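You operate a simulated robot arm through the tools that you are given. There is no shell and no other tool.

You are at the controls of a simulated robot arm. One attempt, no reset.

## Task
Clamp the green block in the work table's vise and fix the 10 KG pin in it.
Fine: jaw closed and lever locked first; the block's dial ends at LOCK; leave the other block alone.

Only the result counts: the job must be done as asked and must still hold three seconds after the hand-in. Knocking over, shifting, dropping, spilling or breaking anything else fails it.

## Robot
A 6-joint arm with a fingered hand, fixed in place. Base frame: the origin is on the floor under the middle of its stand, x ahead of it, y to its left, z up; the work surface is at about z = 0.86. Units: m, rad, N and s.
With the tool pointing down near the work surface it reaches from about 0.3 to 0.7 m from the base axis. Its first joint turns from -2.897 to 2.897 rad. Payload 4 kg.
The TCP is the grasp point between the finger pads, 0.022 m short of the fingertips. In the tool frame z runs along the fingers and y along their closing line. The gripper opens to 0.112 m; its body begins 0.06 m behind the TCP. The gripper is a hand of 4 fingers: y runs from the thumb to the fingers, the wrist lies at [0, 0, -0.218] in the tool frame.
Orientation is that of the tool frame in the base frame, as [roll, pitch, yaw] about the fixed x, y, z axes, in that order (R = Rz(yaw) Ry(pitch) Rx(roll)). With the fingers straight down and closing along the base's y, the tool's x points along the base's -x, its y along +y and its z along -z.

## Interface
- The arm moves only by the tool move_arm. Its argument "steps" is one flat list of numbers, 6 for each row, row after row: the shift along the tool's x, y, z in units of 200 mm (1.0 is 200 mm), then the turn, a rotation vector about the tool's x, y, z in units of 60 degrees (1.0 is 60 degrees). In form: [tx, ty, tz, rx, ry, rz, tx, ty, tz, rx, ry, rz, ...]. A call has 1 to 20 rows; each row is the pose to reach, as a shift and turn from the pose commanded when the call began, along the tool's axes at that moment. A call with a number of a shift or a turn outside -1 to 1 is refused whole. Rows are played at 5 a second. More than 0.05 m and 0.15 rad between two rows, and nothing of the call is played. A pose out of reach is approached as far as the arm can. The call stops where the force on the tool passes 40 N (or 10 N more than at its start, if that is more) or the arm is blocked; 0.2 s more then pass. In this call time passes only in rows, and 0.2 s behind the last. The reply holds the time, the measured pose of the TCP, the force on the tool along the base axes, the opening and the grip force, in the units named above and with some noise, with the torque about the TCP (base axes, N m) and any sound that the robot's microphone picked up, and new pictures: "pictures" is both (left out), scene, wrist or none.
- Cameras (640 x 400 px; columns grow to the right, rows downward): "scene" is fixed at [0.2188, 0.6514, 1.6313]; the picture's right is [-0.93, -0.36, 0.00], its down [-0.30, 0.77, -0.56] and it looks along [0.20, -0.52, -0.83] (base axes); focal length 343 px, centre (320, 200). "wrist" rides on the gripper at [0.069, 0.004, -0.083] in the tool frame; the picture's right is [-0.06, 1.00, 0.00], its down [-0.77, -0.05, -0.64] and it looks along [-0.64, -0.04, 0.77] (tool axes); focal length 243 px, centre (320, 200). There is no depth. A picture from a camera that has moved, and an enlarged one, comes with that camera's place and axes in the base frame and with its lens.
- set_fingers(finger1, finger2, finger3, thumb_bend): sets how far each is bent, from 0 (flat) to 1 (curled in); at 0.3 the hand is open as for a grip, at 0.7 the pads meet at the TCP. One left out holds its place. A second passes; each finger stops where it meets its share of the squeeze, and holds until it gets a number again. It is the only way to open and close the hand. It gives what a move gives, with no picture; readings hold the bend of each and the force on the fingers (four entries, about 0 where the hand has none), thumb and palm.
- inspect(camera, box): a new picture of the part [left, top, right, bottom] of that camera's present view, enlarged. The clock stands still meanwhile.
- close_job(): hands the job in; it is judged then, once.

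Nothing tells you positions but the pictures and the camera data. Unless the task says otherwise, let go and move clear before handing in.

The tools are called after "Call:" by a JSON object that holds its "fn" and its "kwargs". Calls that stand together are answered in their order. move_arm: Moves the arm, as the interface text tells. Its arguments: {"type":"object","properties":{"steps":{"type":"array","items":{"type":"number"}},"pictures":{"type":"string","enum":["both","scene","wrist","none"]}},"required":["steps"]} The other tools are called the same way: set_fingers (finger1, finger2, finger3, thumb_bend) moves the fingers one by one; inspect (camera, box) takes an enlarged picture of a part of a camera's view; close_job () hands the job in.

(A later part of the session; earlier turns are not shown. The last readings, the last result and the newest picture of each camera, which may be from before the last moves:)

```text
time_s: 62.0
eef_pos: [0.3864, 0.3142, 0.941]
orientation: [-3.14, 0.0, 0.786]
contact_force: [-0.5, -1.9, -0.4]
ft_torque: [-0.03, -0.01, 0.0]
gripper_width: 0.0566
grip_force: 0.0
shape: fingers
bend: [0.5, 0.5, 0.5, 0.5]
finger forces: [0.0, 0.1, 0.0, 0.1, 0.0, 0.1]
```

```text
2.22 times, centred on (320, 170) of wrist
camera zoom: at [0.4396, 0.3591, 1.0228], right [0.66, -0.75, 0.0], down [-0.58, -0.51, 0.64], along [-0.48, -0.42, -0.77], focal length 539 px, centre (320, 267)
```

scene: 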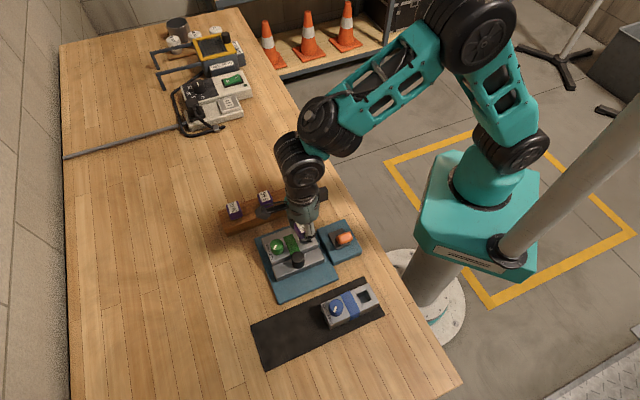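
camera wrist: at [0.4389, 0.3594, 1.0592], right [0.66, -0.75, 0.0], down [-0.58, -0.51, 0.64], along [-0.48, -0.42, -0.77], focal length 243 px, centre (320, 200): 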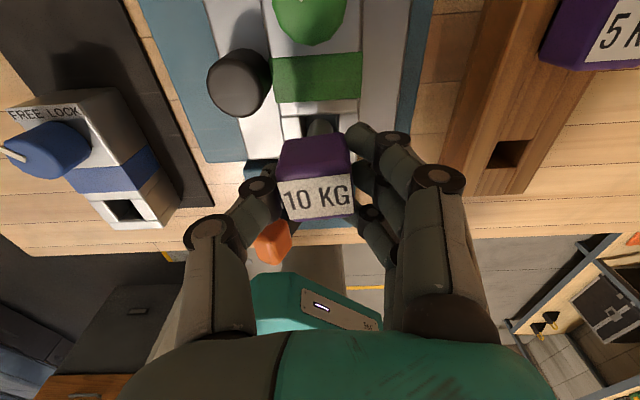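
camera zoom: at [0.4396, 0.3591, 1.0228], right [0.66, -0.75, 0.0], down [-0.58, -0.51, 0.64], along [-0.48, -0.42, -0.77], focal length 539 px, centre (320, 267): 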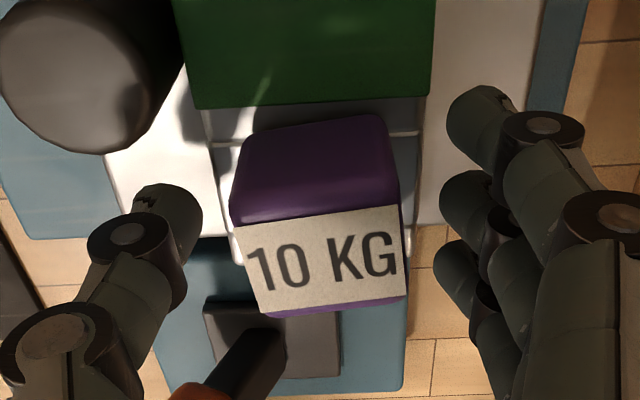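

Released, and the pin stands in the hole. I rise straight up and look at the result.

Call:
{"fn": "move_arm", "kwargs": {"steps": [0, 0, -0.05, 0, 0, 0, 0, 0, -0.15, 0, 0, 0, 0, 0, -0.3, 0, 0, 0, 0, 0, -0.45, 0, 0, 0, 0, 0, -0.6, 0, 0, 0]}}

Call:
{"fn": "inspect", "kwargs": {"camera": "wrist", "box": [200, 0, 440, 180]}}

Call:
{"fn": "inspect", "kwargs": {"camera": "scene", "box": [265, 210, 345, 270]}}

```text
time_s: 63.2
eef_pos: [0.3867, 0.3143, 1.0634]
orientation: [-3.141, -0.001, 0.785]
contact_force: [0.9, -0.6, 0.2]
ft_torque: [0.01, 0.0, 0.0]
gripper_width: 0.0568
grip_force: 0.0
shape: fingers
bend: [0.5, 0.5, 0.5, 0.5]
finger forces: [0.0, 0.0, 0.1, 0.0, 0.0, 0.0]
camera wrist: at [0.4386, 0.3598, 1.1454], right [0.66, -0.75, 0.0], down [-0.58, -0.51, 0.64], along [-0.48, -0.42, -0.77], focal length 243 px, centre (320, 200)
```

scene: 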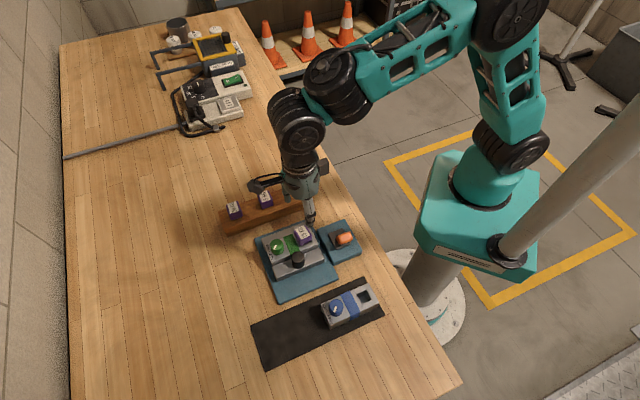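
wrist: 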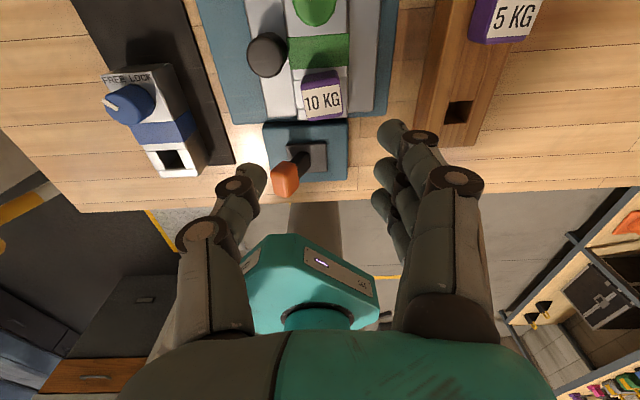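

```text
2.22 times, centred on (320, 90) of wrist
camera zoom: at [0.4386, 0.3598, 1.1454], right [0.66, -0.75, 0.0], down [-0.58, -0.51, 0.64], along [-0.48, -0.42, -0.77], focal length 539 px, centre (320, 444)
```

zoom: 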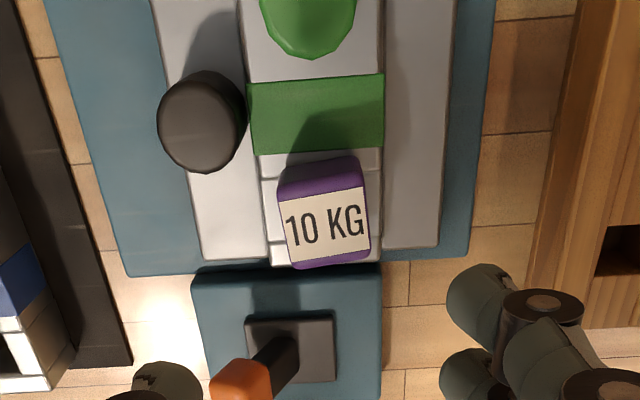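

```text
6.67 times, centred on (305, 240) of scene
camera zoom: at [0.2188, 0.6514, 1.6313], right [-0.93, -0.36, 0.0], down [-0.3, 0.77, -0.56], along [0.2, -0.52, -0.83], focal length 2284 px, centre (420, -67)
```

zoom: 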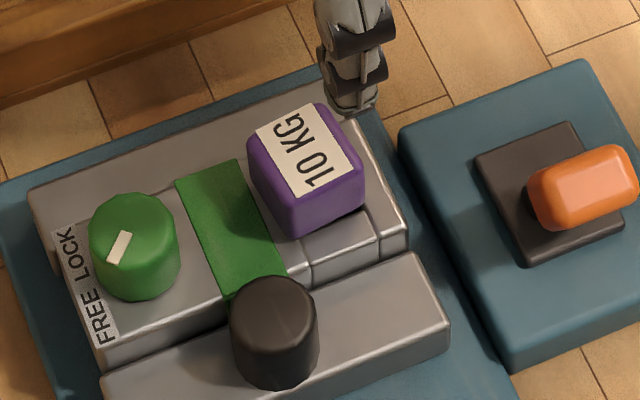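

The pin is seated in the block with the jaw and lever still set. Now the dial, at about u=0.564, v=-0.053, with its pointer at FREE. I turn the hand back 90° and place it above the dial, so the locking turn ends in a pose already known to be reachable.

Call:
{"fn": "move_arm", "kwargs": {"steps": [0.04, 0.001, 0, 0, 0, -0.125, 0.08, 0.002, 0, 0, 0, -0.25, 0.12, 0.004, 0, 0, 0, -0.375, 0.17, 0.005, 0, 0, 0, -0.5, 0.21, 0.006, 0, 0, 0, -0.625, 0.26, 0.008, 0, 0, 0, -0.75, 0.3, 0.009, 0, 0, 0, -0.875, 0.34, 0.01, 0, 0, 0, -1.0], "pictures": "none"}}

Call:
{"fn": "move_arm", "kwargs": {"steps": [0, 0, 0, 0, 0, -0.125, 0, 0, 0, 0, 0, -0.25, 0, 0, 0, 0, 0, -0.375, 0, 0, 0, 0, 0, -0.5]}}

Call:
{"fn": "inspect", "kwargs": {"camera": "wrist", "box": [200, 0, 440, 180]}}

Call:
{"fn": "inspect", "kwargs": {"camera": "scene", "box": [240, 200, 340, 290]}}

```text
time_s: 65.0
eef_pos: [0.4381, 0.3613, 1.0621]
orientation: [-3.141, 0.0, 1.834]
contact_force: [0.9, 0.6, 0.3]
ft_torque: [0.03, -0.02, 0.02]
gripper_width: 0.0567
grip_force: 0.0
shape: fingers
bend: [0.5, 0.5, 0.5, 0.5]
finger forces: [0.0, 0.1, 0.0, 0.0, 0.1, 0.0]
```

```text
time_s: 66.0
eef_pos: [0.4365, 0.3597, 1.0624]
orientation: [3.141, -0.001, 2.357]
contact_force: [-0.8, -0.5, -0.4]
ft_torque: [0.03, 0.01, 0.0]
gripper_width: 0.0566
grip_force: 0.1
shape: fingers
bend: [0.5, 0.5, 0.5, 0.5]
finger forces: [0.1, 0.1, 0.1, 0.0, 0.1, 0.0]
camera wrist: at [0.3912, 0.4115, 1.1432], right [0.75, 0.66, 0.0], down [0.51, -0.57, 0.64], along [0.43, -0.48, -0.77], focal length 243 px, centre (320, 200)
```

scene: 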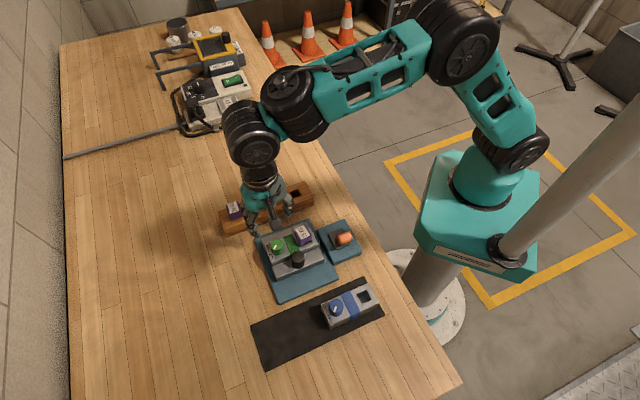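
wrist: 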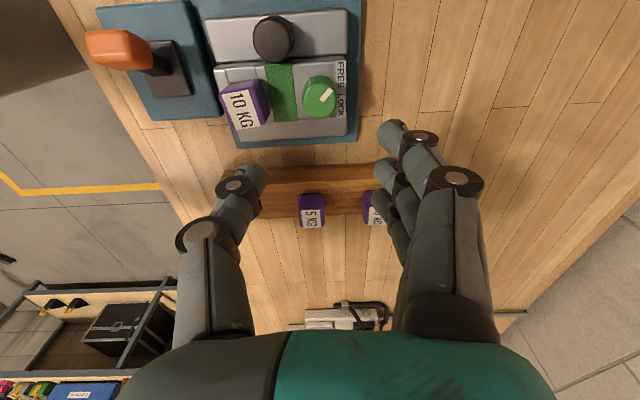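

```text
2.22 times, centred on (320, 90) of wrist
camera zoom: at [0.3912, 0.4115, 1.1432], right [0.75, 0.66, 0.0], down [0.51, -0.57, 0.64], along [0.43, -0.48, -0.77], focal length 539 px, centre (320, 444)
```

zoom: 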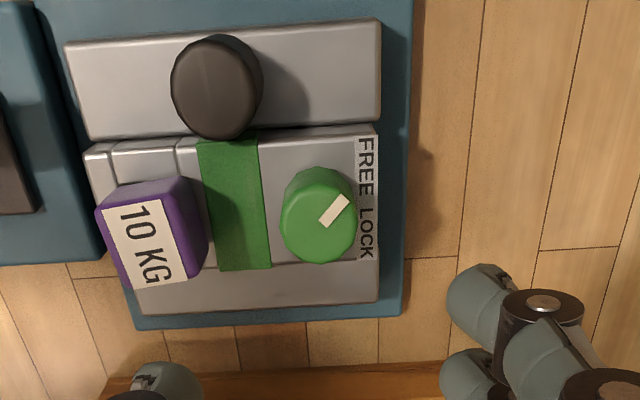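

```text
4.44 times, centred on (290, 245) of scene
camera zoom: at [0.2188, 0.6514, 1.6313], right [-0.93, -0.36, 0.0], down [-0.3, 0.77, -0.56], along [0.2, -0.52, -0.83], focal length 1522 px, centre (453, 0)
```

zoom: 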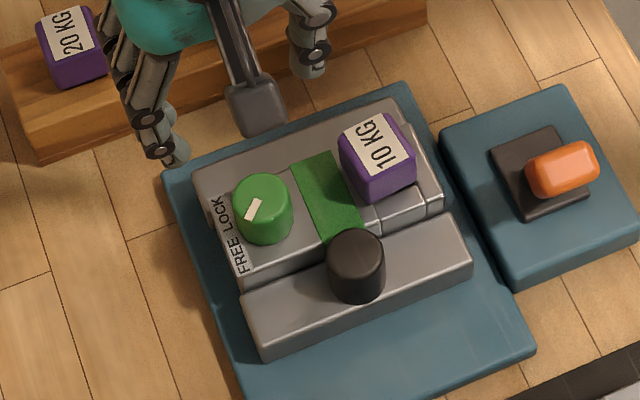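

The dial centre is within about 1 mm of the tool axis, and the pointer sits at +40° on the FREE side. I narrow the hand and descend around the dial.

Call:
{"fn": "set_fingers", "kwargs": {"finger1": 0.54, "finger2": 0.54, "finger3": 0.54, "thumb_bend": 0.54}}

Call:
{"fn": "move_arm", "kwargs": {"steps": [-0.005, -0.003, 0.1, 0, 0, 0, -0.005, -0.003, 0.22, 0, 0, 0, -0.005, -0.003, 0.34, 0, 0, 0, -0.005, -0.003, 0.46, 0, 0, 0]}}

Call:
{"fn": "inspect", "kwargs": {"camera": "wrist", "box": [200, 40, 440, 220]}}

Call:
{"fn": "inspect", "kwargs": {"camera": "scene", "box": [250, 210, 330, 270]}}

```text
time_s: 67.0
eef_pos: [0.4367, 0.3609, 1.0614]
orientation: [-3.141, 0.0, 2.357]
contact_force: [0.3, 0.5, 0.0]
ft_torque: [0.01, 0.02, 0.02]
gripper_width: 0.0471
grip_force: 0.0
shape: fingers
bend: [0.54, 0.54, 0.54, 0.54]
finger forces: [0.0, 0.0, 0.1, 0.0, 0.0, 0.0]
```

```text
time_s: 68.0
eef_pos: [0.4383, 0.359, 0.9702]
orientation: [-3.141, 0.0, 2.357]
contact_force: [0.3, 0.7, 0.0]
ft_torque: [0.01, 0.03, 0.0]
gripper_width: 0.0472
grip_force: 0.0
shape: fingers
bend: [0.54, 0.54, 0.54, 0.54]
finger forces: [0.1, 0.0, 0.0, 0.1, 0.0, 0.0]
camera wrist: at [0.3922, 0.4113, 1.0514], right [0.75, 0.66, 0.0], down [0.51, -0.58, 0.64], along [0.42, -0.48, -0.77], focal length 243 px, centre (320, 200)
```

scene: 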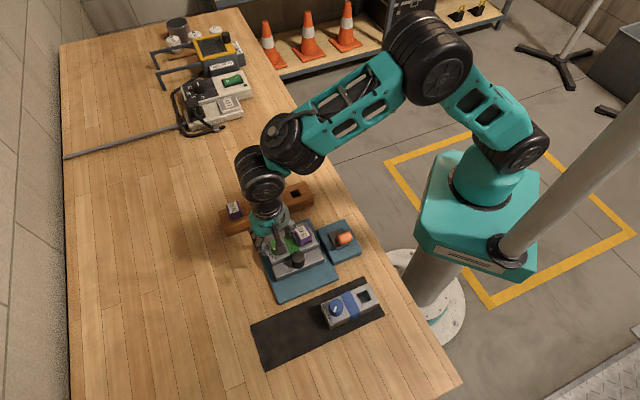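
wrist: 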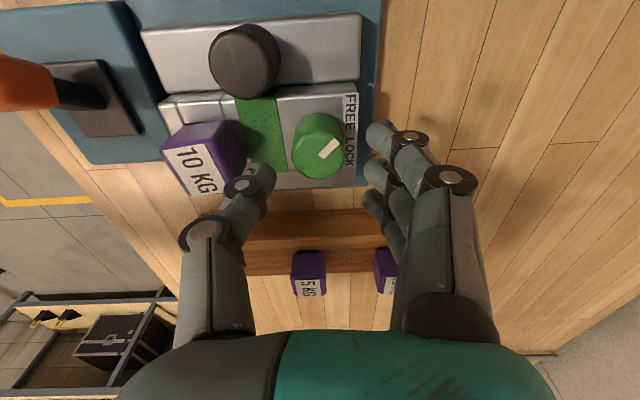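

```text
2.22 times, centred on (320, 130) of wrist
camera zoom: at [0.3922, 0.4113, 1.0514], right [0.75, 0.66, 0.0], down [0.51, -0.58, 0.64], along [0.42, -0.48, -0.77], focal length 539 px, centre (320, 356)
```

zoom: 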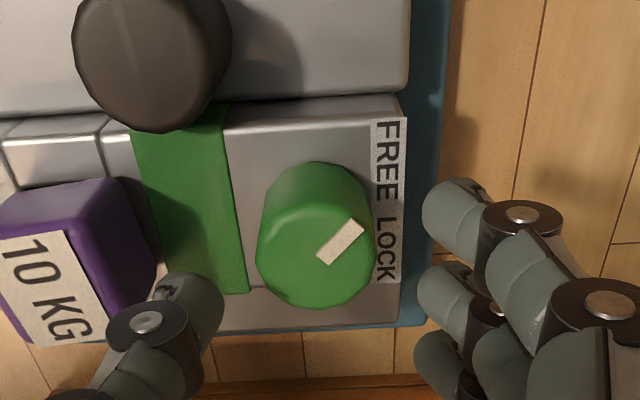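

```text
6.67 times, centred on (290, 240) of scene
camera zoom: at [0.2188, 0.6514, 1.6313], right [-0.93, -0.36, 0.0], down [-0.3, 0.77, -0.56], along [0.2, -0.52, -0.83], focal length 2284 px, centre (520, -67)
```

zoom: 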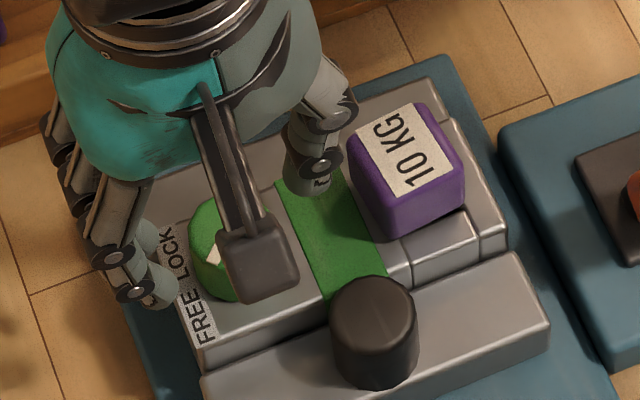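

Still centred within about 1 mm. I continue to dial height with the fingertips staying just above the block top.

Call:
{"fn": "move_arm", "kwargs": {"steps": [-0.004, -0.004, 0.05, 0, 0, 0, -0.004, -0.004, 0.1, 0, 0, 0, -0.004, -0.004, 0.155, 0, 0, 0]}}

Call:
{"fn": "inspect", "kwargs": {"camera": "wrist", "box": [200, 60, 440, 240]}}

Call:
{"fn": "inspect", "kwargs": {"camera": "scene", "box": [250, 210, 330, 270]}}

```text
time_s: 68.8
eef_pos: [0.4373, 0.3573, 0.9407]
orientation: [3.138, 0.0, 2.356]
contact_force: [0.0, 0.8, 8.7]
ft_torque: [-0.2, 0.21, -0.01]
gripper_width: 0.0477
grip_force: 4.1
shape: fingers
bend: [0.54, 0.54, 0.54, 0.54]
finger forces: [0.0, 0.1, 0.1, 0.1, 8.3, 0.0]
camera wrist: at [0.3915, 0.4095, 1.0217], right [0.75, 0.66, 0.0], down [0.51, -0.58, 0.64], along [0.42, -0.48, -0.77], focal length 243 px, centre (320, 200)
```

scene: 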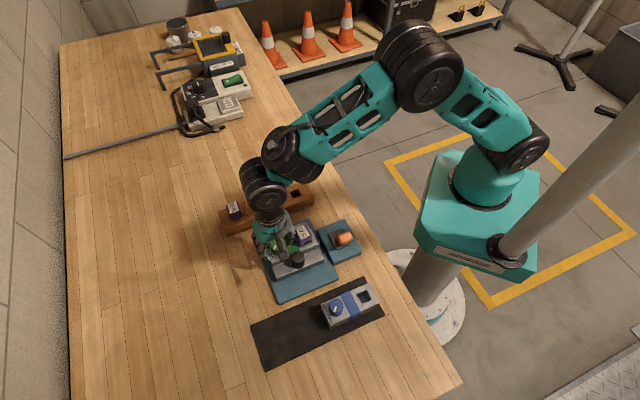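
wrist: 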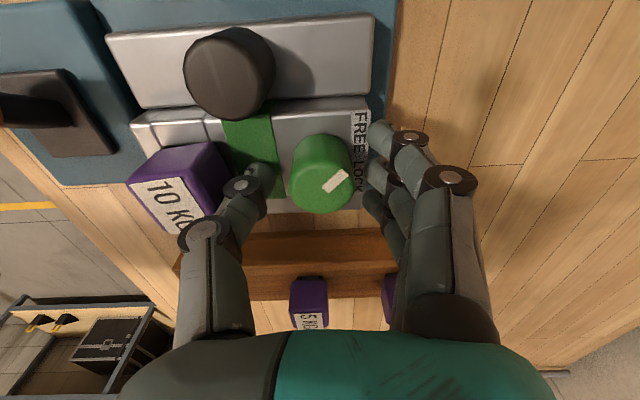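

```text
2.22 times, centred on (320, 150) of wrist
camera zoom: at [0.3915, 0.4095, 1.0217], right [0.75, 0.66, 0.0], down [0.51, -0.58, 0.64], along [0.42, -0.48, -0.77], focal length 539 px, centre (320, 311)
```

zoom: 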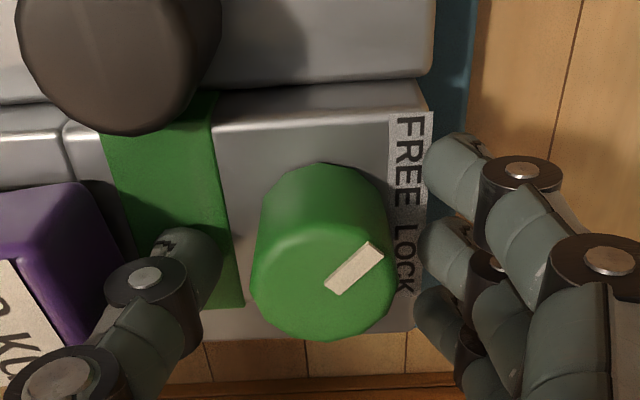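

```text
6.67 times, centred on (290, 240) of scene
camera zoom: at [0.2188, 0.6514, 1.6313], right [-0.93, -0.36, 0.0], down [-0.3, 0.77, -0.56], along [0.2, -0.52, -0.83], focal length 2284 px, centre (520, -67)
```

zoom: 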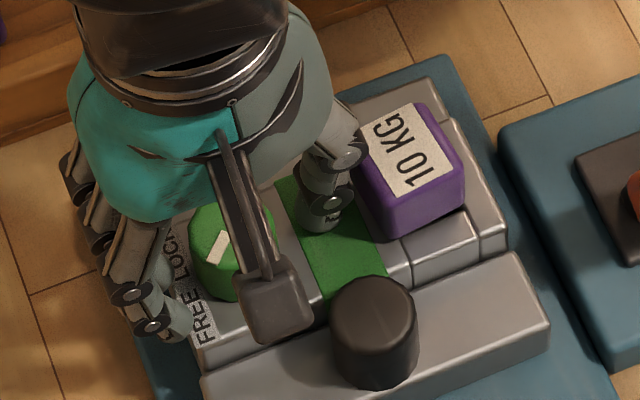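

The thumb tip touches the raised green band in this orientation. I lift, turn the hand 40° so the thumb points clear of the band, and will turn the dial in two shorter strokes.

Call:
{"fn": "move_arm", "kwargs": {"steps": [0, 0, -0.04, 0, 0, 0, 0, 0, -0.12, 0, 0, 0, 0, 0, -0.12, 0, 0, 0.11, 0, 0, -0.12, 0, 0, 0.22, 0, 0, -0.12, 0, 0, 0.33, 0, 0, -0.12, 0, 0, 0.44, 0, 0, -0.12, 0, 0, 0.55, 0, 0, -0.12, 0, 0, 0.667]}}

Call:
{"fn": "set_fingers", "kwargs": {"finger1": 0.56, "finger2": 0.56, "finger3": 0.56, "thumb_bend": 0.56}}

Call:
{"fn": "inspect", "kwargs": {"camera": "wrist", "box": [200, 40, 440, 220]}}

Call:
{"fn": "inspect", "kwargs": {"camera": "scene", "box": [250, 210, 330, 270]}}

```text
time_s: 70.6
eef_pos: [0.4355, 0.3582, 0.9617]
orientation: [-3.141, -0.001, 1.658]
contact_force: [-0.2, -0.1, -0.5]
ft_torque: [-0.02, 0.0, -0.01]
gripper_width: 0.047
grip_force: 0.1
shape: fingers
bend: [0.54, 0.54, 0.54, 0.54]
finger forces: [0.0, 0.0, 0.0, 0.0, 0.0, 0.1]
camera wrist: at [0.4356, 0.4268, 1.0438], right [1.0, 0.02, 0.0], down [0.02, -0.77, 0.64], along [0.01, -0.64, -0.77], focal length 243 px, centre (320, 200)
```

scene: 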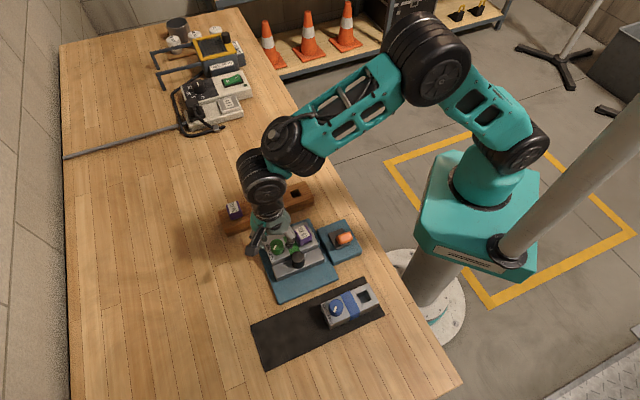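
wrist: 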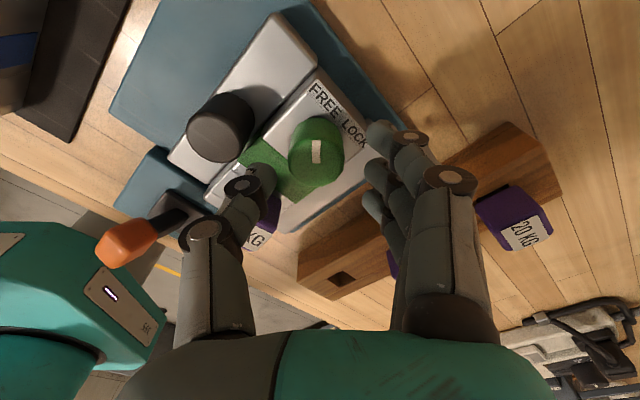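

```text
time_s: 71.6
eef_pos: [0.4371, 0.3579, 0.9616]
orientation: [-3.141, 0.001, 1.657]
contact_force: [0.0, 0.6, 0.6]
ft_torque: [0.01, -0.01, 0.0]
gripper_width: 0.0419
grip_force: 0.1
shape: fingers
bend: [0.56, 0.56, 0.56, 0.56]
finger forces: [0.0, 0.0, 0.0, 0.0, 0.0, 0.0]
```

```text
2.22 times, centred on (320, 130) of wrist
camera zoom: at [0.4355, 0.4268, 1.0437], right [1.0, 0.02, 0.0], down [0.02, -0.77, 0.64], along [0.01, -0.64, -0.77], focal length 539 px, centre (320, 356)
```

zoom: 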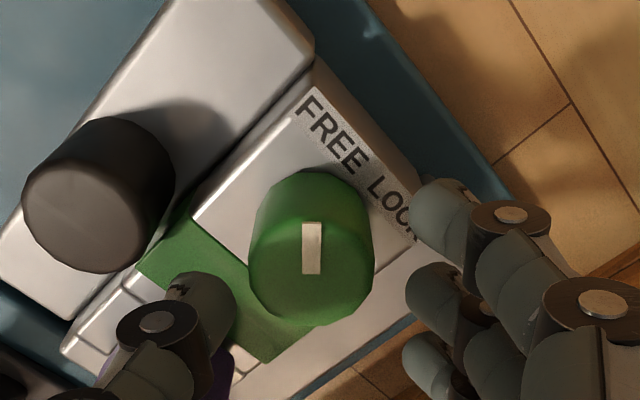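

```text
6.67 times, centred on (290, 240) of scene
camera zoom: at [0.2188, 0.6514, 1.6313], right [-0.93, -0.36, 0.0], down [-0.3, 0.77, -0.56], along [0.2, -0.52, -0.83], focal length 2284 px, centre (520, -67)
```

zoom: 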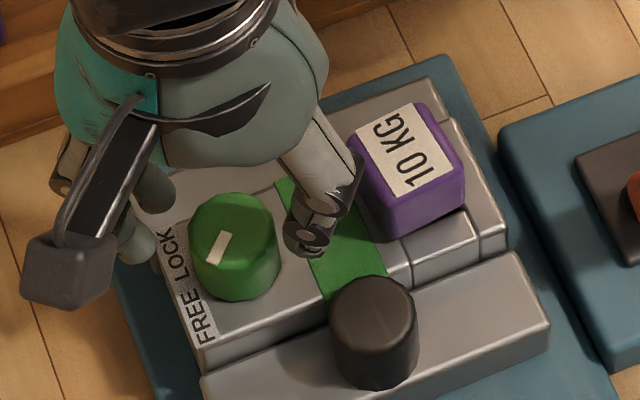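

The dial centre is about 2 mm to the thumb side. I correct that, bring the thumb slightly in and descend.

Call:
{"fn": "set_fingers", "kwargs": {"thumb_bend": 0.575}}

Call:
{"fn": "move_arm", "kwargs": {"steps": [0, -0.01, 0, 0, 0, 0, 0, -0.01, 0.04, 0, 0, 0, 0, -0.01, 0.08, 0, 0, 0, 0, -0.01, 0.11, 0, 0, 0]}}

Call:
{"fn": "inspect", "kwargs": {"camera": "wrist", "box": [200, 60, 440, 240]}}

Call:
{"fn": "inspect", "kwargs": {"camera": "scene", "box": [250, 210, 330, 270]}}

```text
time_s: 72.6
eef_pos: [0.4376, 0.358, 0.9624]
orientation: [3.141, 0.0, 1.659]
contact_force: [0.5, -0.8, -0.1]
ft_torque: [0.0, 0.03, -0.01]
gripper_width: 0.0403
grip_force: 0.1
shape: fingers
bend: [0.56, 0.56, 0.56, 0.57]
finger forces: [0.0, 0.0, 0.0, 0.1, 0.1, 0.0]
```

```text
time_s: 73.6
eef_pos: [0.4342, 0.3574, 0.9405]
orientation: [3.142, -0.002, 1.657]
contact_force: [-0.6, -0.7, 5.2]
ft_torque: [0.0, 0.12, 0.02]
gripper_width: 0.041
grip_force: 2.3
shape: fingers
bend: [0.56, 0.56, 0.56, 0.57]
finger forces: [0.0, 0.4, 0.0, 0.1, 3.9, 0.0]
camera wrist: at [0.4334, 0.4264, 1.0215], right [1.0, 0.02, 0.0], down [0.02, -0.77, 0.64], along [0.01, -0.64, -0.77], focal length 243 px, centre (320, 200)
```

scene: 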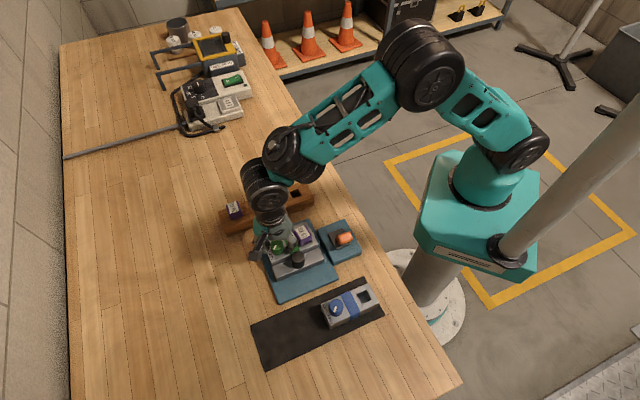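
wrist: 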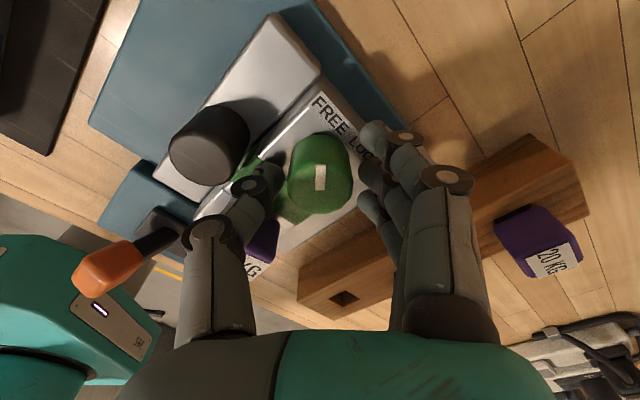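

```text
2.22 times, centred on (320, 150) of wrist
camera zoom: at [0.4334, 0.4264, 1.0215], right [1.0, 0.02, 0.0], down [0.02, -0.77, 0.64], along [0.01, -0.64, -0.77], focal length 539 px, centre (320, 311)
```

zoom: 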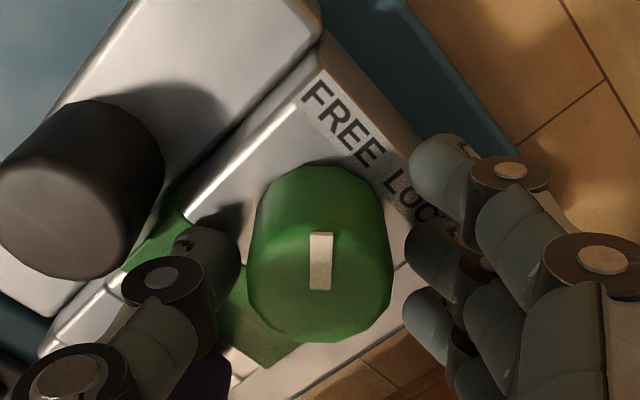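

```text
6.67 times, centred on (290, 240) of scene
camera zoom: at [0.2188, 0.6514, 1.6313], right [-0.93, -0.36, 0.0], down [-0.3, 0.77, -0.56], along [0.2, -0.52, -0.83], focal length 2284 px, centre (520, -67)
```

zoom: 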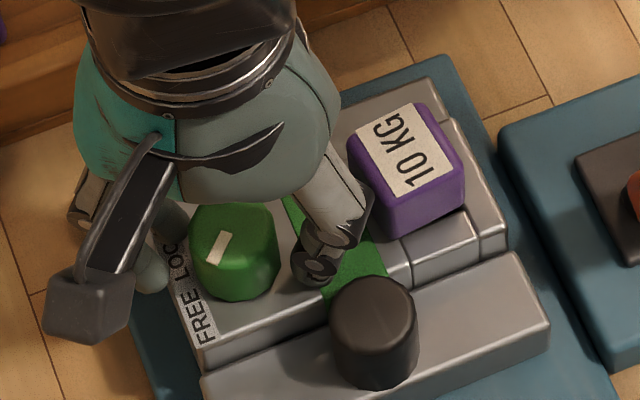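

The tips rest lightly on the block top and the dial is centred now. I raise 2.5 mm and close on the dial.

Call:
{"fn": "move_arm", "kwargs": {"steps": [0, 0, -0.0125, 0, 0, 0], "pictures": "none"}}

Call:
{"fn": "set_fingers", "kwargs": {"finger1": 0.7, "finger2": 0.7, "finger3": 0.7, "thumb_bend": 0.7}}

Call:
{"fn": "inspect", "kwargs": {"camera": "wrist", "box": [200, 60, 440, 240]}}

```text
time_s: 74.0
eef_pos: [0.4349, 0.3564, 0.9432]
orientation: [-3.141, -0.002, 1.657]
contact_force: [0.1, -0.1, 1.4]
ft_torque: [-0.02, -0.02, 0.02]
gripper_width: 0.0405
grip_force: 0.1
shape: fingers
bend: [0.56, 0.56, 0.56, 0.57]
finger forces: [0.0, 0.0, 0.1, 0.1, 0.0, 0.0]
```

```text
time_s: 75.0
eef_pos: [0.4344, 0.3584, 0.9425]
orientation: [-3.141, -0.001, 1.659]
contact_force: [-0.6, -1.3, 0.3]
ft_torque: [-0.05, -0.02, 0.02]
gripper_width: 0.0232
grip_force: 8.3
shape: fingers
bend: [0.65, 0.62, 0.7, 0.65]
finger forces: [2.7, 5.4, 0.1, 0.0, 8.4, 0.0]
```

```text
2.22 times, centred on (320, 150) of wrist
camera zoom: at [0.4335, 0.4263, 1.0245], right [1.0, 0.02, 0.0], down [0.02, -0.77, 0.64], along [0.01, -0.64, -0.77], focal length 539 px, centre (320, 311)
```

zoom: 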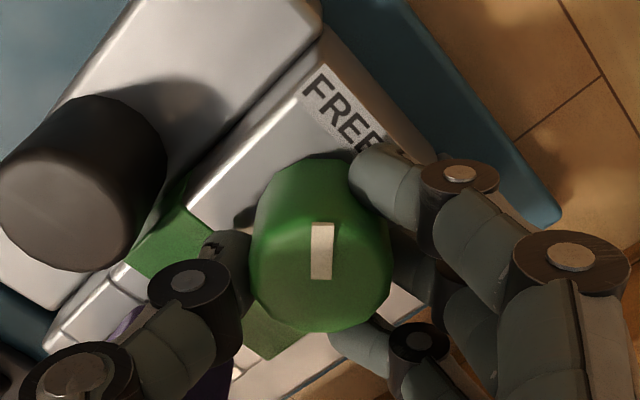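

Gripped with 8 N. I turn clockwise in steps, first about 20°.

Call:
{"fn": "move_arm", "kwargs": {"steps": [0, 0, 0, 0, 0, 0.11, 0, 0, 0, 0, 0, 0.22, 0, 0, 0, 0, 0, 0.333]}}

Call:
{"fn": "inspect", "kwargs": {"camera": "wrist", "box": [200, 60, 440, 240]}}

Call:
{"fn": "inspect", "kwargs": {"camera": "scene", "box": [250, 210, 330, 270]}}

```text
time_s: 75.8
eef_pos: [0.4357, 0.3572, 0.9434]
orientation: [-3.141, 0.0, 1.305]
contact_force: [-1.4, 0.1, 0.2]
ft_torque: [0.0, 0.04, 0.05]
gripper_width: 0.0232
grip_force: 8.8
shape: fingers
bend: [0.66, 0.62, 0.7, 0.65]
finger forces: [2.7, 4.6, 0.0, 0.0, 9.6, 0.0]
camera wrist: at [0.4576, 0.4233, 1.0244], right [0.95, -0.32, 0.0], down [-0.25, -0.73, 0.64], along [-0.21, -0.61, -0.77], focal length 243 px, centre (320, 200)
```

scene: 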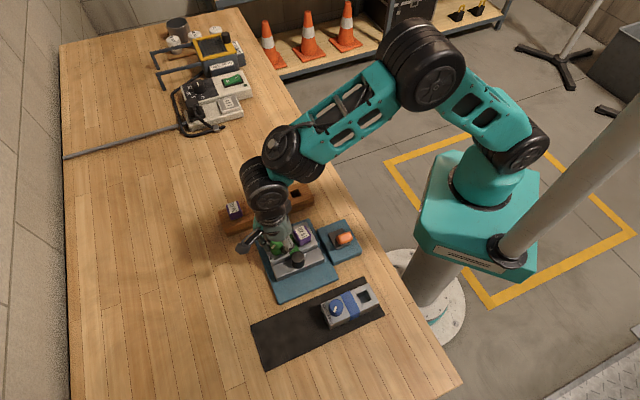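
wrist: 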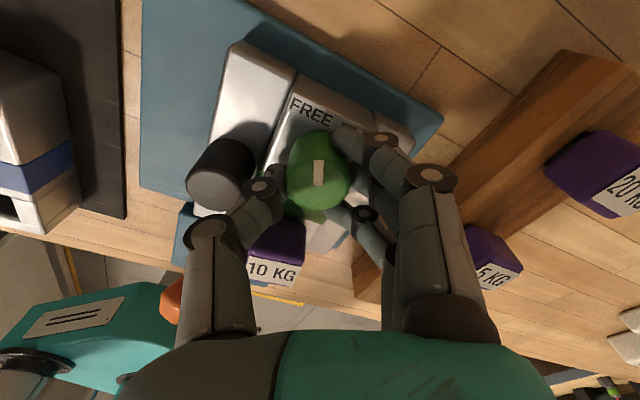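

```text
2.22 times, centred on (320, 150) of wrist
camera zoom: at [0.4576, 0.4233, 1.0244], right [0.95, -0.32, 0.0], down [-0.25, -0.73, 0.64], along [-0.21, -0.61, -0.77], focal length 539 px, centre (320, 311)
```

zoom: 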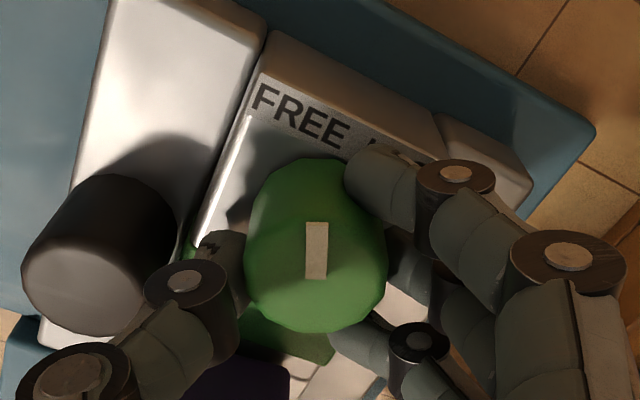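

```text
6.67 times, centred on (290, 240) of scene
camera zoom: at [0.2188, 0.6514, 1.6313], right [-0.93, -0.36, 0.0], down [-0.3, 0.77, -0.56], along [0.2, -0.52, -0.83], focal length 2284 px, centre (520, -67)
```

zoom: 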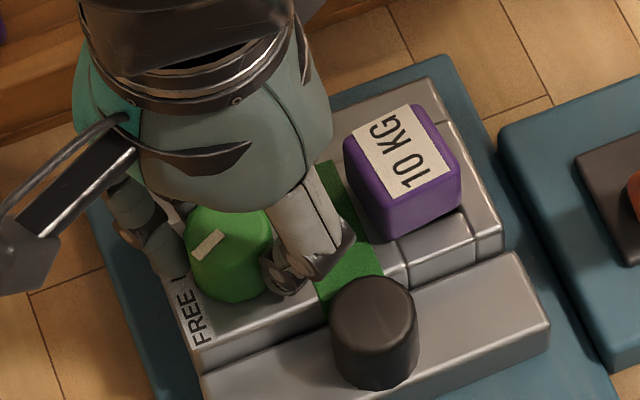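

The dial turns with the hand, with the pointer fixed relative to the fingers. I continue another 25°.

Call:
{"fn": "move_arm", "kwargs": {"steps": [0, 0, 0, 0, 0, 0.1, 0, 0, 0, 0, 0, 0.2, 0, 0, 0, 0, 0, 0.3, 0, 0, 0, 0, 0, 0.417]}}

Call:
{"fn": "inspect", "kwargs": {"camera": "wrist", "box": [200, 60, 440, 240]}}

Call:
{"fn": "inspect", "kwargs": {"camera": "scene", "box": [250, 210, 330, 270]}}

```text
time_s: 76.8
eef_pos: [0.4346, 0.3582, 0.9418]
orientation: [-3.141, 0.001, 0.87]
contact_force: [-2.1, 5.0, -0.8]
ft_torque: [0.13, 0.09, 0.08]
gripper_width: 0.0233
grip_force: 8.7
shape: fingers
bend: [0.66, 0.63, 0.7, 0.65]
finger forces: [2.9, 4.1, 0.0, 0.0, 10.8, 0.0]
camera wrist: at [0.4821, 0.4075, 1.0239], right [0.72, -0.69, 0.0], down [-0.53, -0.55, 0.64], along [-0.44, -0.46, -0.77], focal length 243 px, centre (320, 200)
```

scene: 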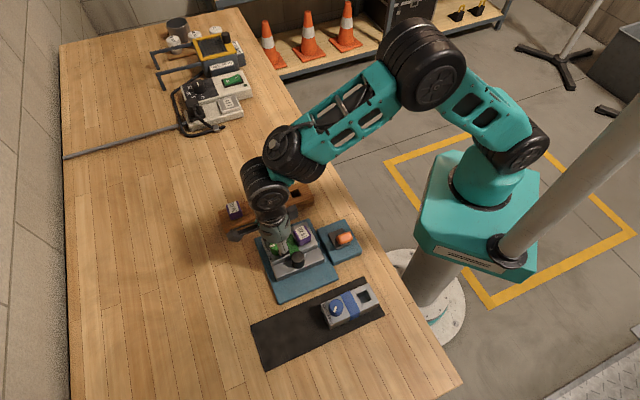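
wrist: 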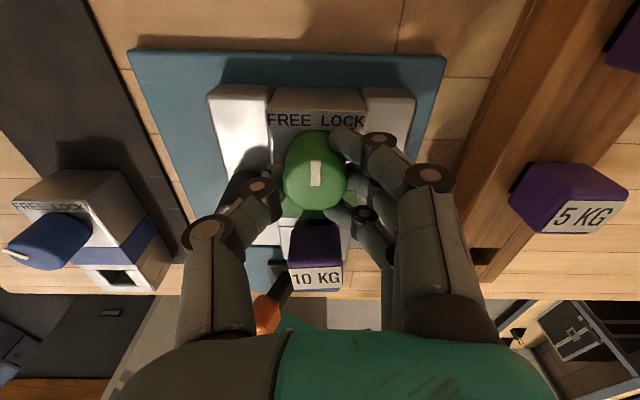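

```text
2.22 times, centred on (320, 150) of wrist
camera zoom: at [0.4821, 0.4075, 1.0239], right [0.72, -0.69, 0.0], down [-0.53, -0.55, 0.64], along [-0.44, -0.46, -0.77], focal length 539 px, centre (320, 311)
```

zoom: 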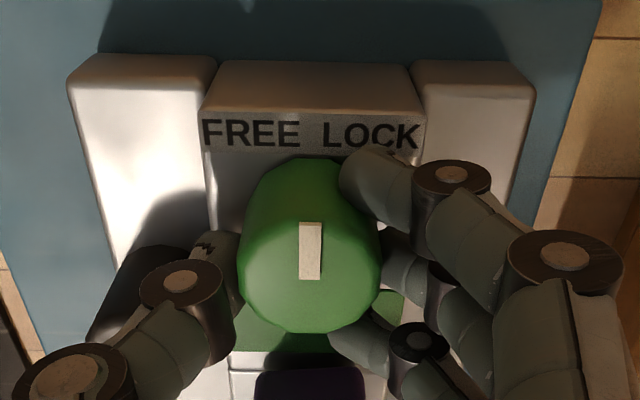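

```text
6.67 times, centred on (290, 240) of scene
camera zoom: at [0.2188, 0.6514, 1.6313], right [-0.93, -0.36, 0.0], down [-0.3, 0.77, -0.56], along [0.2, -0.52, -0.83], focal length 2284 px, centre (520, -67)
```

zoom: 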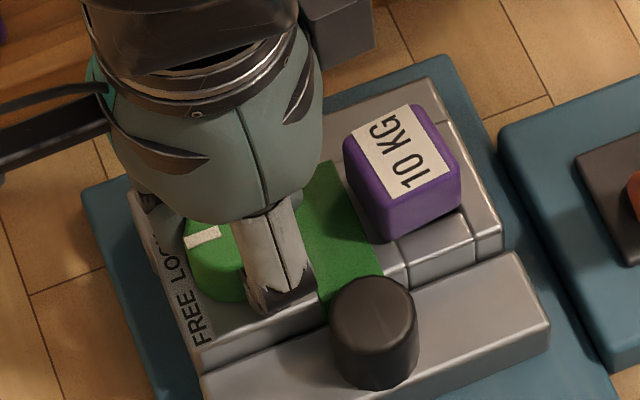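

The pointer is now at mid-travel. I release, lift, turn the hand back 45° and take a second grip.

Call:
{"fn": "set_fingers", "kwargs": {"finger1": 0.56, "finger2": 0.56, "finger3": 0.56, "thumb_bend": 0.57}}

Call:
{"fn": "move_arm", "kwargs": {"steps": [0, 0, -0.04, 0, 0, 0, 0, 0, -0.12, 0, 0, 0, 0, 0, -0.12, 0, 0, -0.11, 0, 0, -0.12, 0, 0, -0.22, 0, 0, -0.12, 0, 0, -0.33, 0, 0, -0.12, 0, 0, -0.44, 0, 0, -0.12, 0, 0, -0.55, 0, 0, -0.12, 0, 0, -0.66, 0, 0, -0.12, 0, 0, -0.76]}}

Call:
{"fn": "inspect", "kwargs": {"camera": "wrist", "box": [200, 40, 440, 220]}}

Call:
{"fn": "inspect", "kwargs": {"camera": "scene", "box": [250, 210, 330, 270]}}

```text
time_s: 77.8
eef_pos: [0.4343, 0.3574, 0.9421]
orientation: [3.139, -0.001, 0.872]
contact_force: [0.3, -0.1, 0.4]
ft_torque: [-0.02, -0.02, -0.01]
gripper_width: 0.0404
grip_force: 0.1
shape: fingers
bend: [0.56, 0.56, 0.56, 0.56]
finger forces: [0.1, 0.0, 0.0, 0.1, 0.0, 0.0]
```

```text
time_s: 79.8
eef_pos: [0.4356, 0.3571, 0.9637]
orientation: [3.141, 0.0, 1.67]
contact_force: [0.4, -0.1, -1.2]
ft_torque: [0.0, 0.03, -0.01]
gripper_width: 0.0405
grip_force: 0.0
shape: fingers
bend: [0.56, 0.56, 0.56, 0.56]
finger forces: [0.0, 0.0, 0.0, 0.0, 0.0, 0.1]
camera wrist: at [0.4328, 0.4263, 1.0473], right [1.0, 0.04, 0.0], down [0.03, -0.77, 0.64], along [0.02, -0.64, -0.77], focal length 243 px, centre (320, 200)
```

scene: 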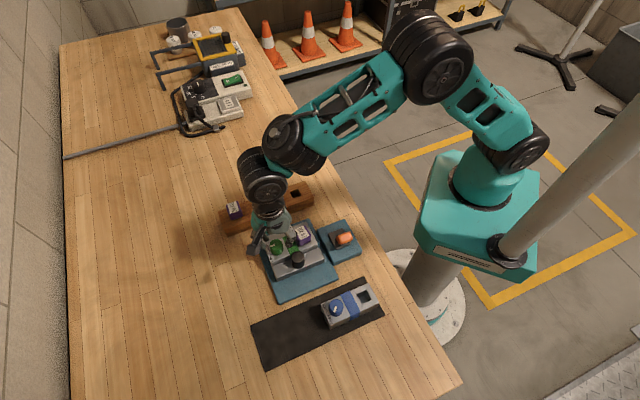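
wrist: 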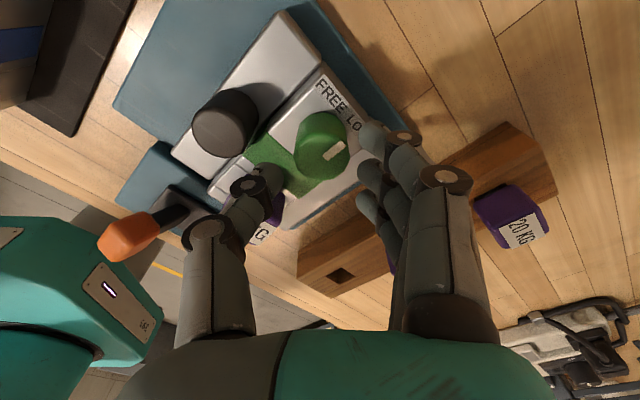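

```text
2.22 times, centred on (320, 130) of wrist
camera zoom: at [0.4328, 0.4263, 1.0473], right [1.0, 0.04, 0.0], down [0.03, -0.77, 0.64], along [0.02, -0.64, -0.77], focal length 539 px, centre (320, 356)
```

zoom: 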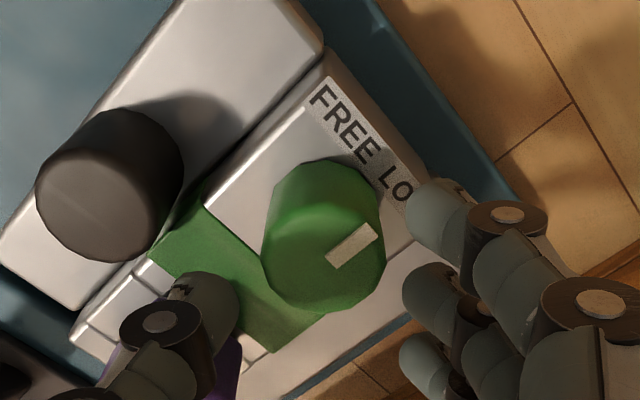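

```text
6.67 times, centred on (290, 240) of scene
camera zoom: at [0.2188, 0.6514, 1.6313], right [-0.93, -0.36, 0.0], down [-0.3, 0.77, -0.56], along [0.2, -0.52, -0.83], focal length 2284 px, centre (520, -67)
```

zoom: 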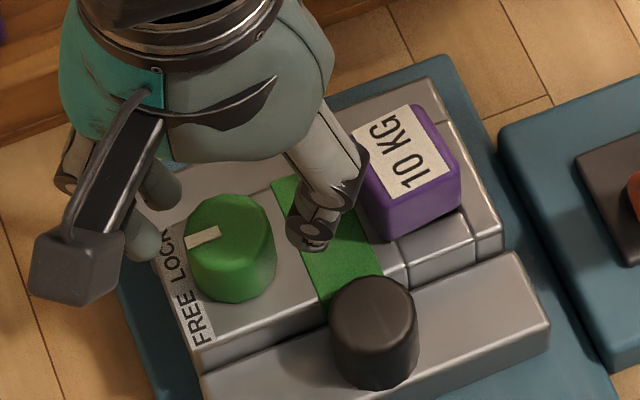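

The pointer is about at mid-position. I centre within 1 mm, descend and grip again.

Call:
{"fn": "move_arm", "kwargs": {"steps": [0.006, 0.004, 0, 0, 0, 0, 0.006, 0.004, 0.04, 0, 0, 0, 0.006, 0.004, 0.08, 0, 0, 0, 0.006, 0.004, 0.102, 0, 0, 0], "pictures": "none"}}

Call:
{"fn": "set_fingers", "kwargs": {"finger1": 0.7, "finger2": 0.7, "finger3": 0.7, "thumb_bend": 0.7}}

Call:
{"fn": "inspect", "kwargs": {"camera": "wrist", "box": [200, 60, 440, 240]}}

```text
time_s: 80.8
eef_pos: [0.436, 0.3591, 0.946]
orientation: [3.141, -0.001, 1.668]
contact_force: [0.3, -0.2, 0.2]
ft_torque: [0.04, -0.01, -0.04]
gripper_width: 0.0403
grip_force: 0.1
shape: fingers
bend: [0.56, 0.56, 0.56, 0.56]
finger forces: [0.1, 0.0, 0.1, 0.0, 0.0, 0.1]
```

```text
time_s: 81.8
eef_pos: [0.4354, 0.3588, 0.9456]
orientation: [-3.141, 0.0, 1.669]
contact_force: [-0.2, -0.5, 0.0]
ft_torque: [-0.01, -0.02, -0.04]
gripper_width: 0.0223
grip_force: 8.5
shape: fingers
bend: [0.66, 0.62, 0.7, 0.65]
finger forces: [2.9, 5.0, 0.1, 0.1, 8.6, 0.1]
```

```text
2.22 times, centred on (320, 150) of wrist
camera zoom: at [0.4338, 0.4279, 1.0281], right [1.0, 0.03, 0.0], down [0.03, -0.77, 0.64], along [0.02, -0.64, -0.77], focal length 539 px, centre (320, 311)
```

zoom: 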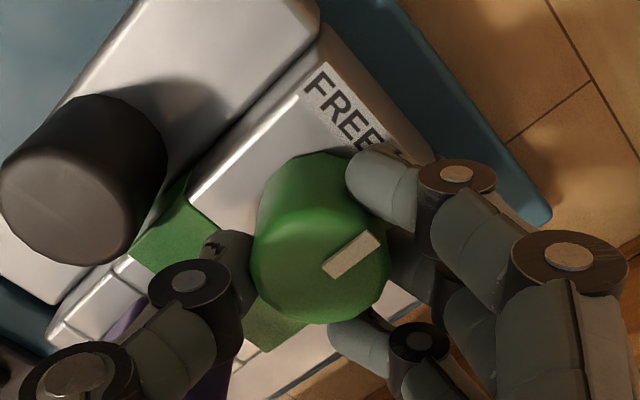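

Gripped again with 8.5 N. I turn 30°, then check.

Call:
{"fn": "move_arm", "kwargs": {"steps": [0, 0, 0, 0, 0, 0.1, 0, 0, 0, 0, 0, 0.2, 0, 0, 0, 0, 0, 0.3, 0, 0, 0, 0, 0, 0.4, 0, 0, 0, 0, 0, 0.5], "pictures": "none"}}

Call:
{"fn": "inspect", "kwargs": {"camera": "wrist", "box": [200, 60, 440, 240]}}

Call:
{"fn": "inspect", "kwargs": {"camera": "scene", "box": [250, 210, 330, 270]}}

```text
time_s: 83.0
eef_pos: [0.4359, 0.359, 0.9453]
orientation: [-3.142, -0.003, 1.144]
contact_force: [-5.8, 0.1, 1.3]
ft_torque: [0.01, 0.1, 0.02]
gripper_width: 0.0224
grip_force: 9.0
shape: fingers
bend: [0.67, 0.63, 0.7, 0.65]
finger forces: [2.2, 4.3, 0.0, 0.0, 11.5, 0.0]
```

```text
2.22 times, centred on (320, 150) of wrist
camera zoom: at [0.4686, 0.4197, 1.0273], right [0.88, -0.47, 0.0], down [-0.36, -0.68, 0.64], along [-0.3, -0.57, -0.77], focal length 539 px, centre (320, 311)
```

zoom: 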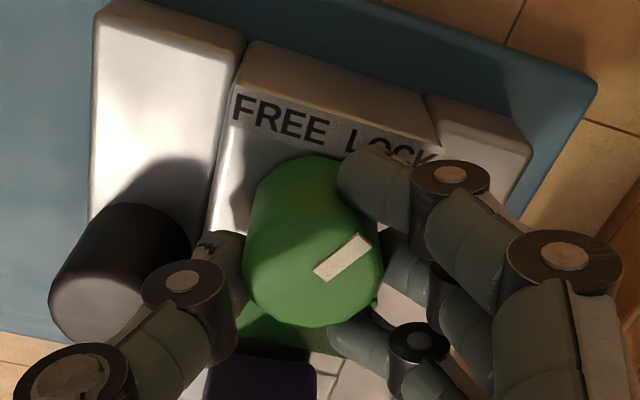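

```text
6.67 times, centred on (290, 240) of scene
camera zoom: at [0.2188, 0.6514, 1.6313], right [-0.93, -0.36, 0.0], down [-0.3, 0.77, -0.56], along [0.2, -0.52, -0.83], focal length 2284 px, centre (520, -67)
```

zoom: 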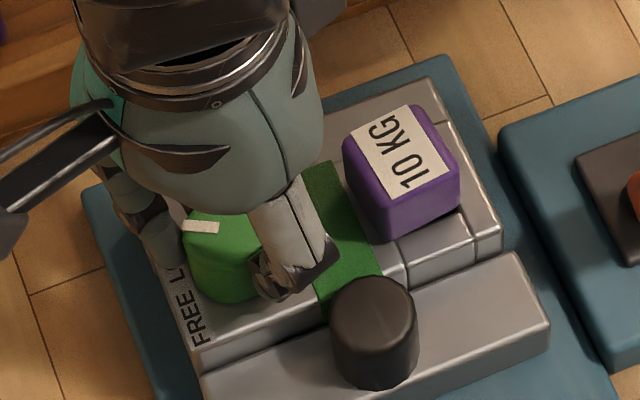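

The pointer is now around -30°, on the LOCK side. I keep turning in small steps, watching for the end stop.

Call:
{"fn": "move_arm", "kwargs": {"steps": [0, 0, 0, 0, 0, 0.08, 0, 0, 0, 0, 0, 0.16], "pictures": "none"}}

Call:
{"fn": "inspect", "kwargs": {"camera": "wrist", "box": [200, 60, 440, 240]}}

Call:
{"fn": "inspect", "kwargs": {"camera": "scene", "box": [260, 220, 310, 260]}}

```text
time_s: 83.6
eef_pos: [0.4345, 0.3588, 0.9462]
orientation: [-3.141, 0.0, 0.978]
contact_force: [-6.0, 1.1, 0.4]
ft_torque: [0.01, 0.08, 0.01]
gripper_width: 0.0227
grip_force: 8.9
shape: fingers
bend: [0.67, 0.63, 0.7, 0.65]
finger forces: [1.8, 4.1, 0.0, 0.1, 11.7, 0.1]
```

```text
2.22 times, centred on (320, 150) of wrist
camera zoom: at [0.4781, 0.4133, 1.0277], right [0.79, -0.61, 0.0], down [-0.47, -0.61, 0.64], along [-0.39, -0.51, -0.77], focal length 539 px, centre (320, 311)
```

zoom: 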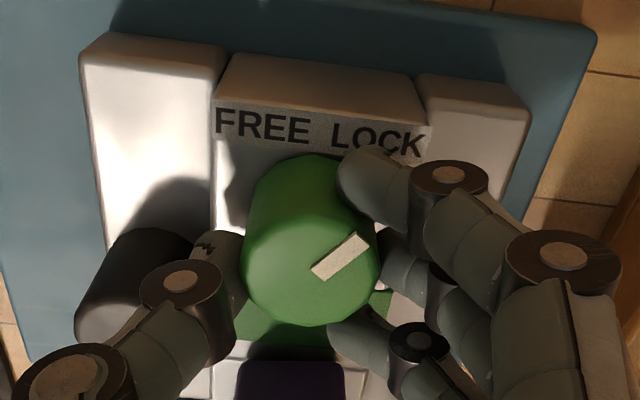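

```text
10.00 times, centred on (285, 240) of scene
camera zoom: at [0.2188, 0.6514, 1.6313], right [-0.93, -0.36, 0.0], down [-0.3, 0.77, -0.56], along [0.2, -0.52, -0.83], focal length 3426 px, centre (670, -200)
```

zoom: 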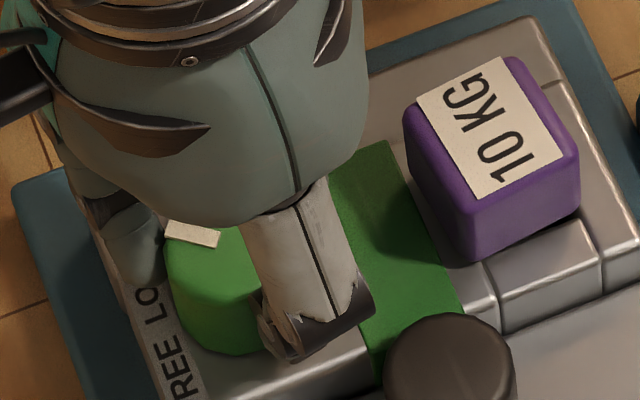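

The pointer is following, at about -42° by my estimate. I turn a bit more to see whether there is an end stop.

Call:
{"fn": "move_arm", "kwargs": {"steps": [0, 0, 0, 0, 0, 0.06, 0, 0, 0, 0, 0, 0.12], "pictures": "none"}}

Call:
{"fn": "inspect", "kwargs": {"camera": "wrist", "box": [240, 80, 400, 200]}}

Call:
{"fn": "inspect", "kwargs": {"camera": "scene", "box": [260, 220, 310, 260]}}

```text
time_s: 84.2
eef_pos: [0.4353, 0.358, 0.9464]
orientation: [-3.14, 0.002, 0.851]
contact_force: [-10.4, -0.4, 0.6]
ft_torque: [-0.01, 0.22, 0.15]
gripper_width: 0.0225
grip_force: 9.5
shape: fingers
bend: [0.68, 0.63, 0.7, 0.65]
finger forces: [1.2, 3.6, 0.0, 0.0, 13.4, 0.0]
```

```text
3.33 times, centred on (320, 140) of wrist
camera zoom: at [0.4852, 0.4074, 1.0279], right [0.71, -0.71, 0.0], down [-0.54, -0.54, 0.64], along [-0.45, -0.46, -0.77], focal length 809 px, centre (320, 400)
```

zoom: 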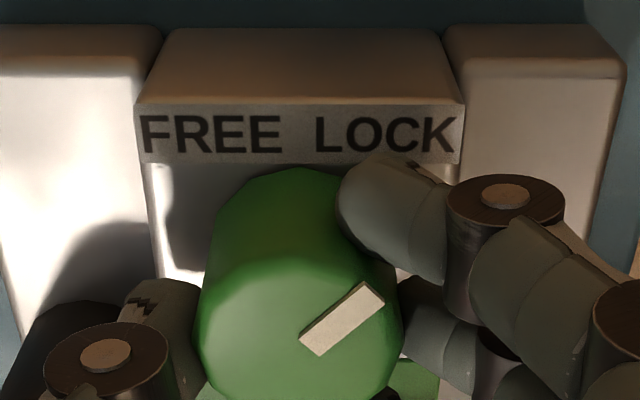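

```text
10.00 times, centred on (285, 240) of scene
camera zoom: at [0.2188, 0.6514, 1.6313], right [-0.93, -0.36, 0.0], down [-0.3, 0.77, -0.56], along [0.2, -0.52, -0.83], focal length 3426 px, centre (670, -200)
```

zoom: 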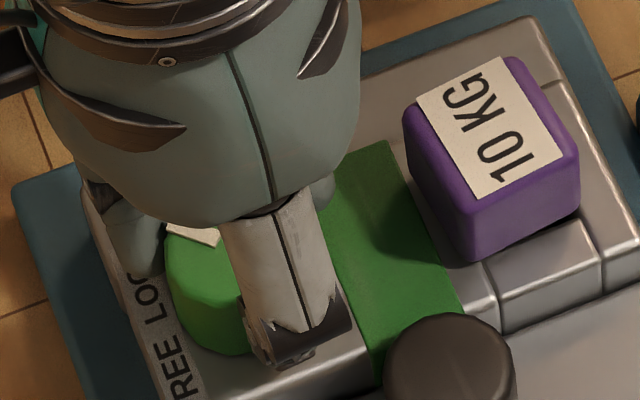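

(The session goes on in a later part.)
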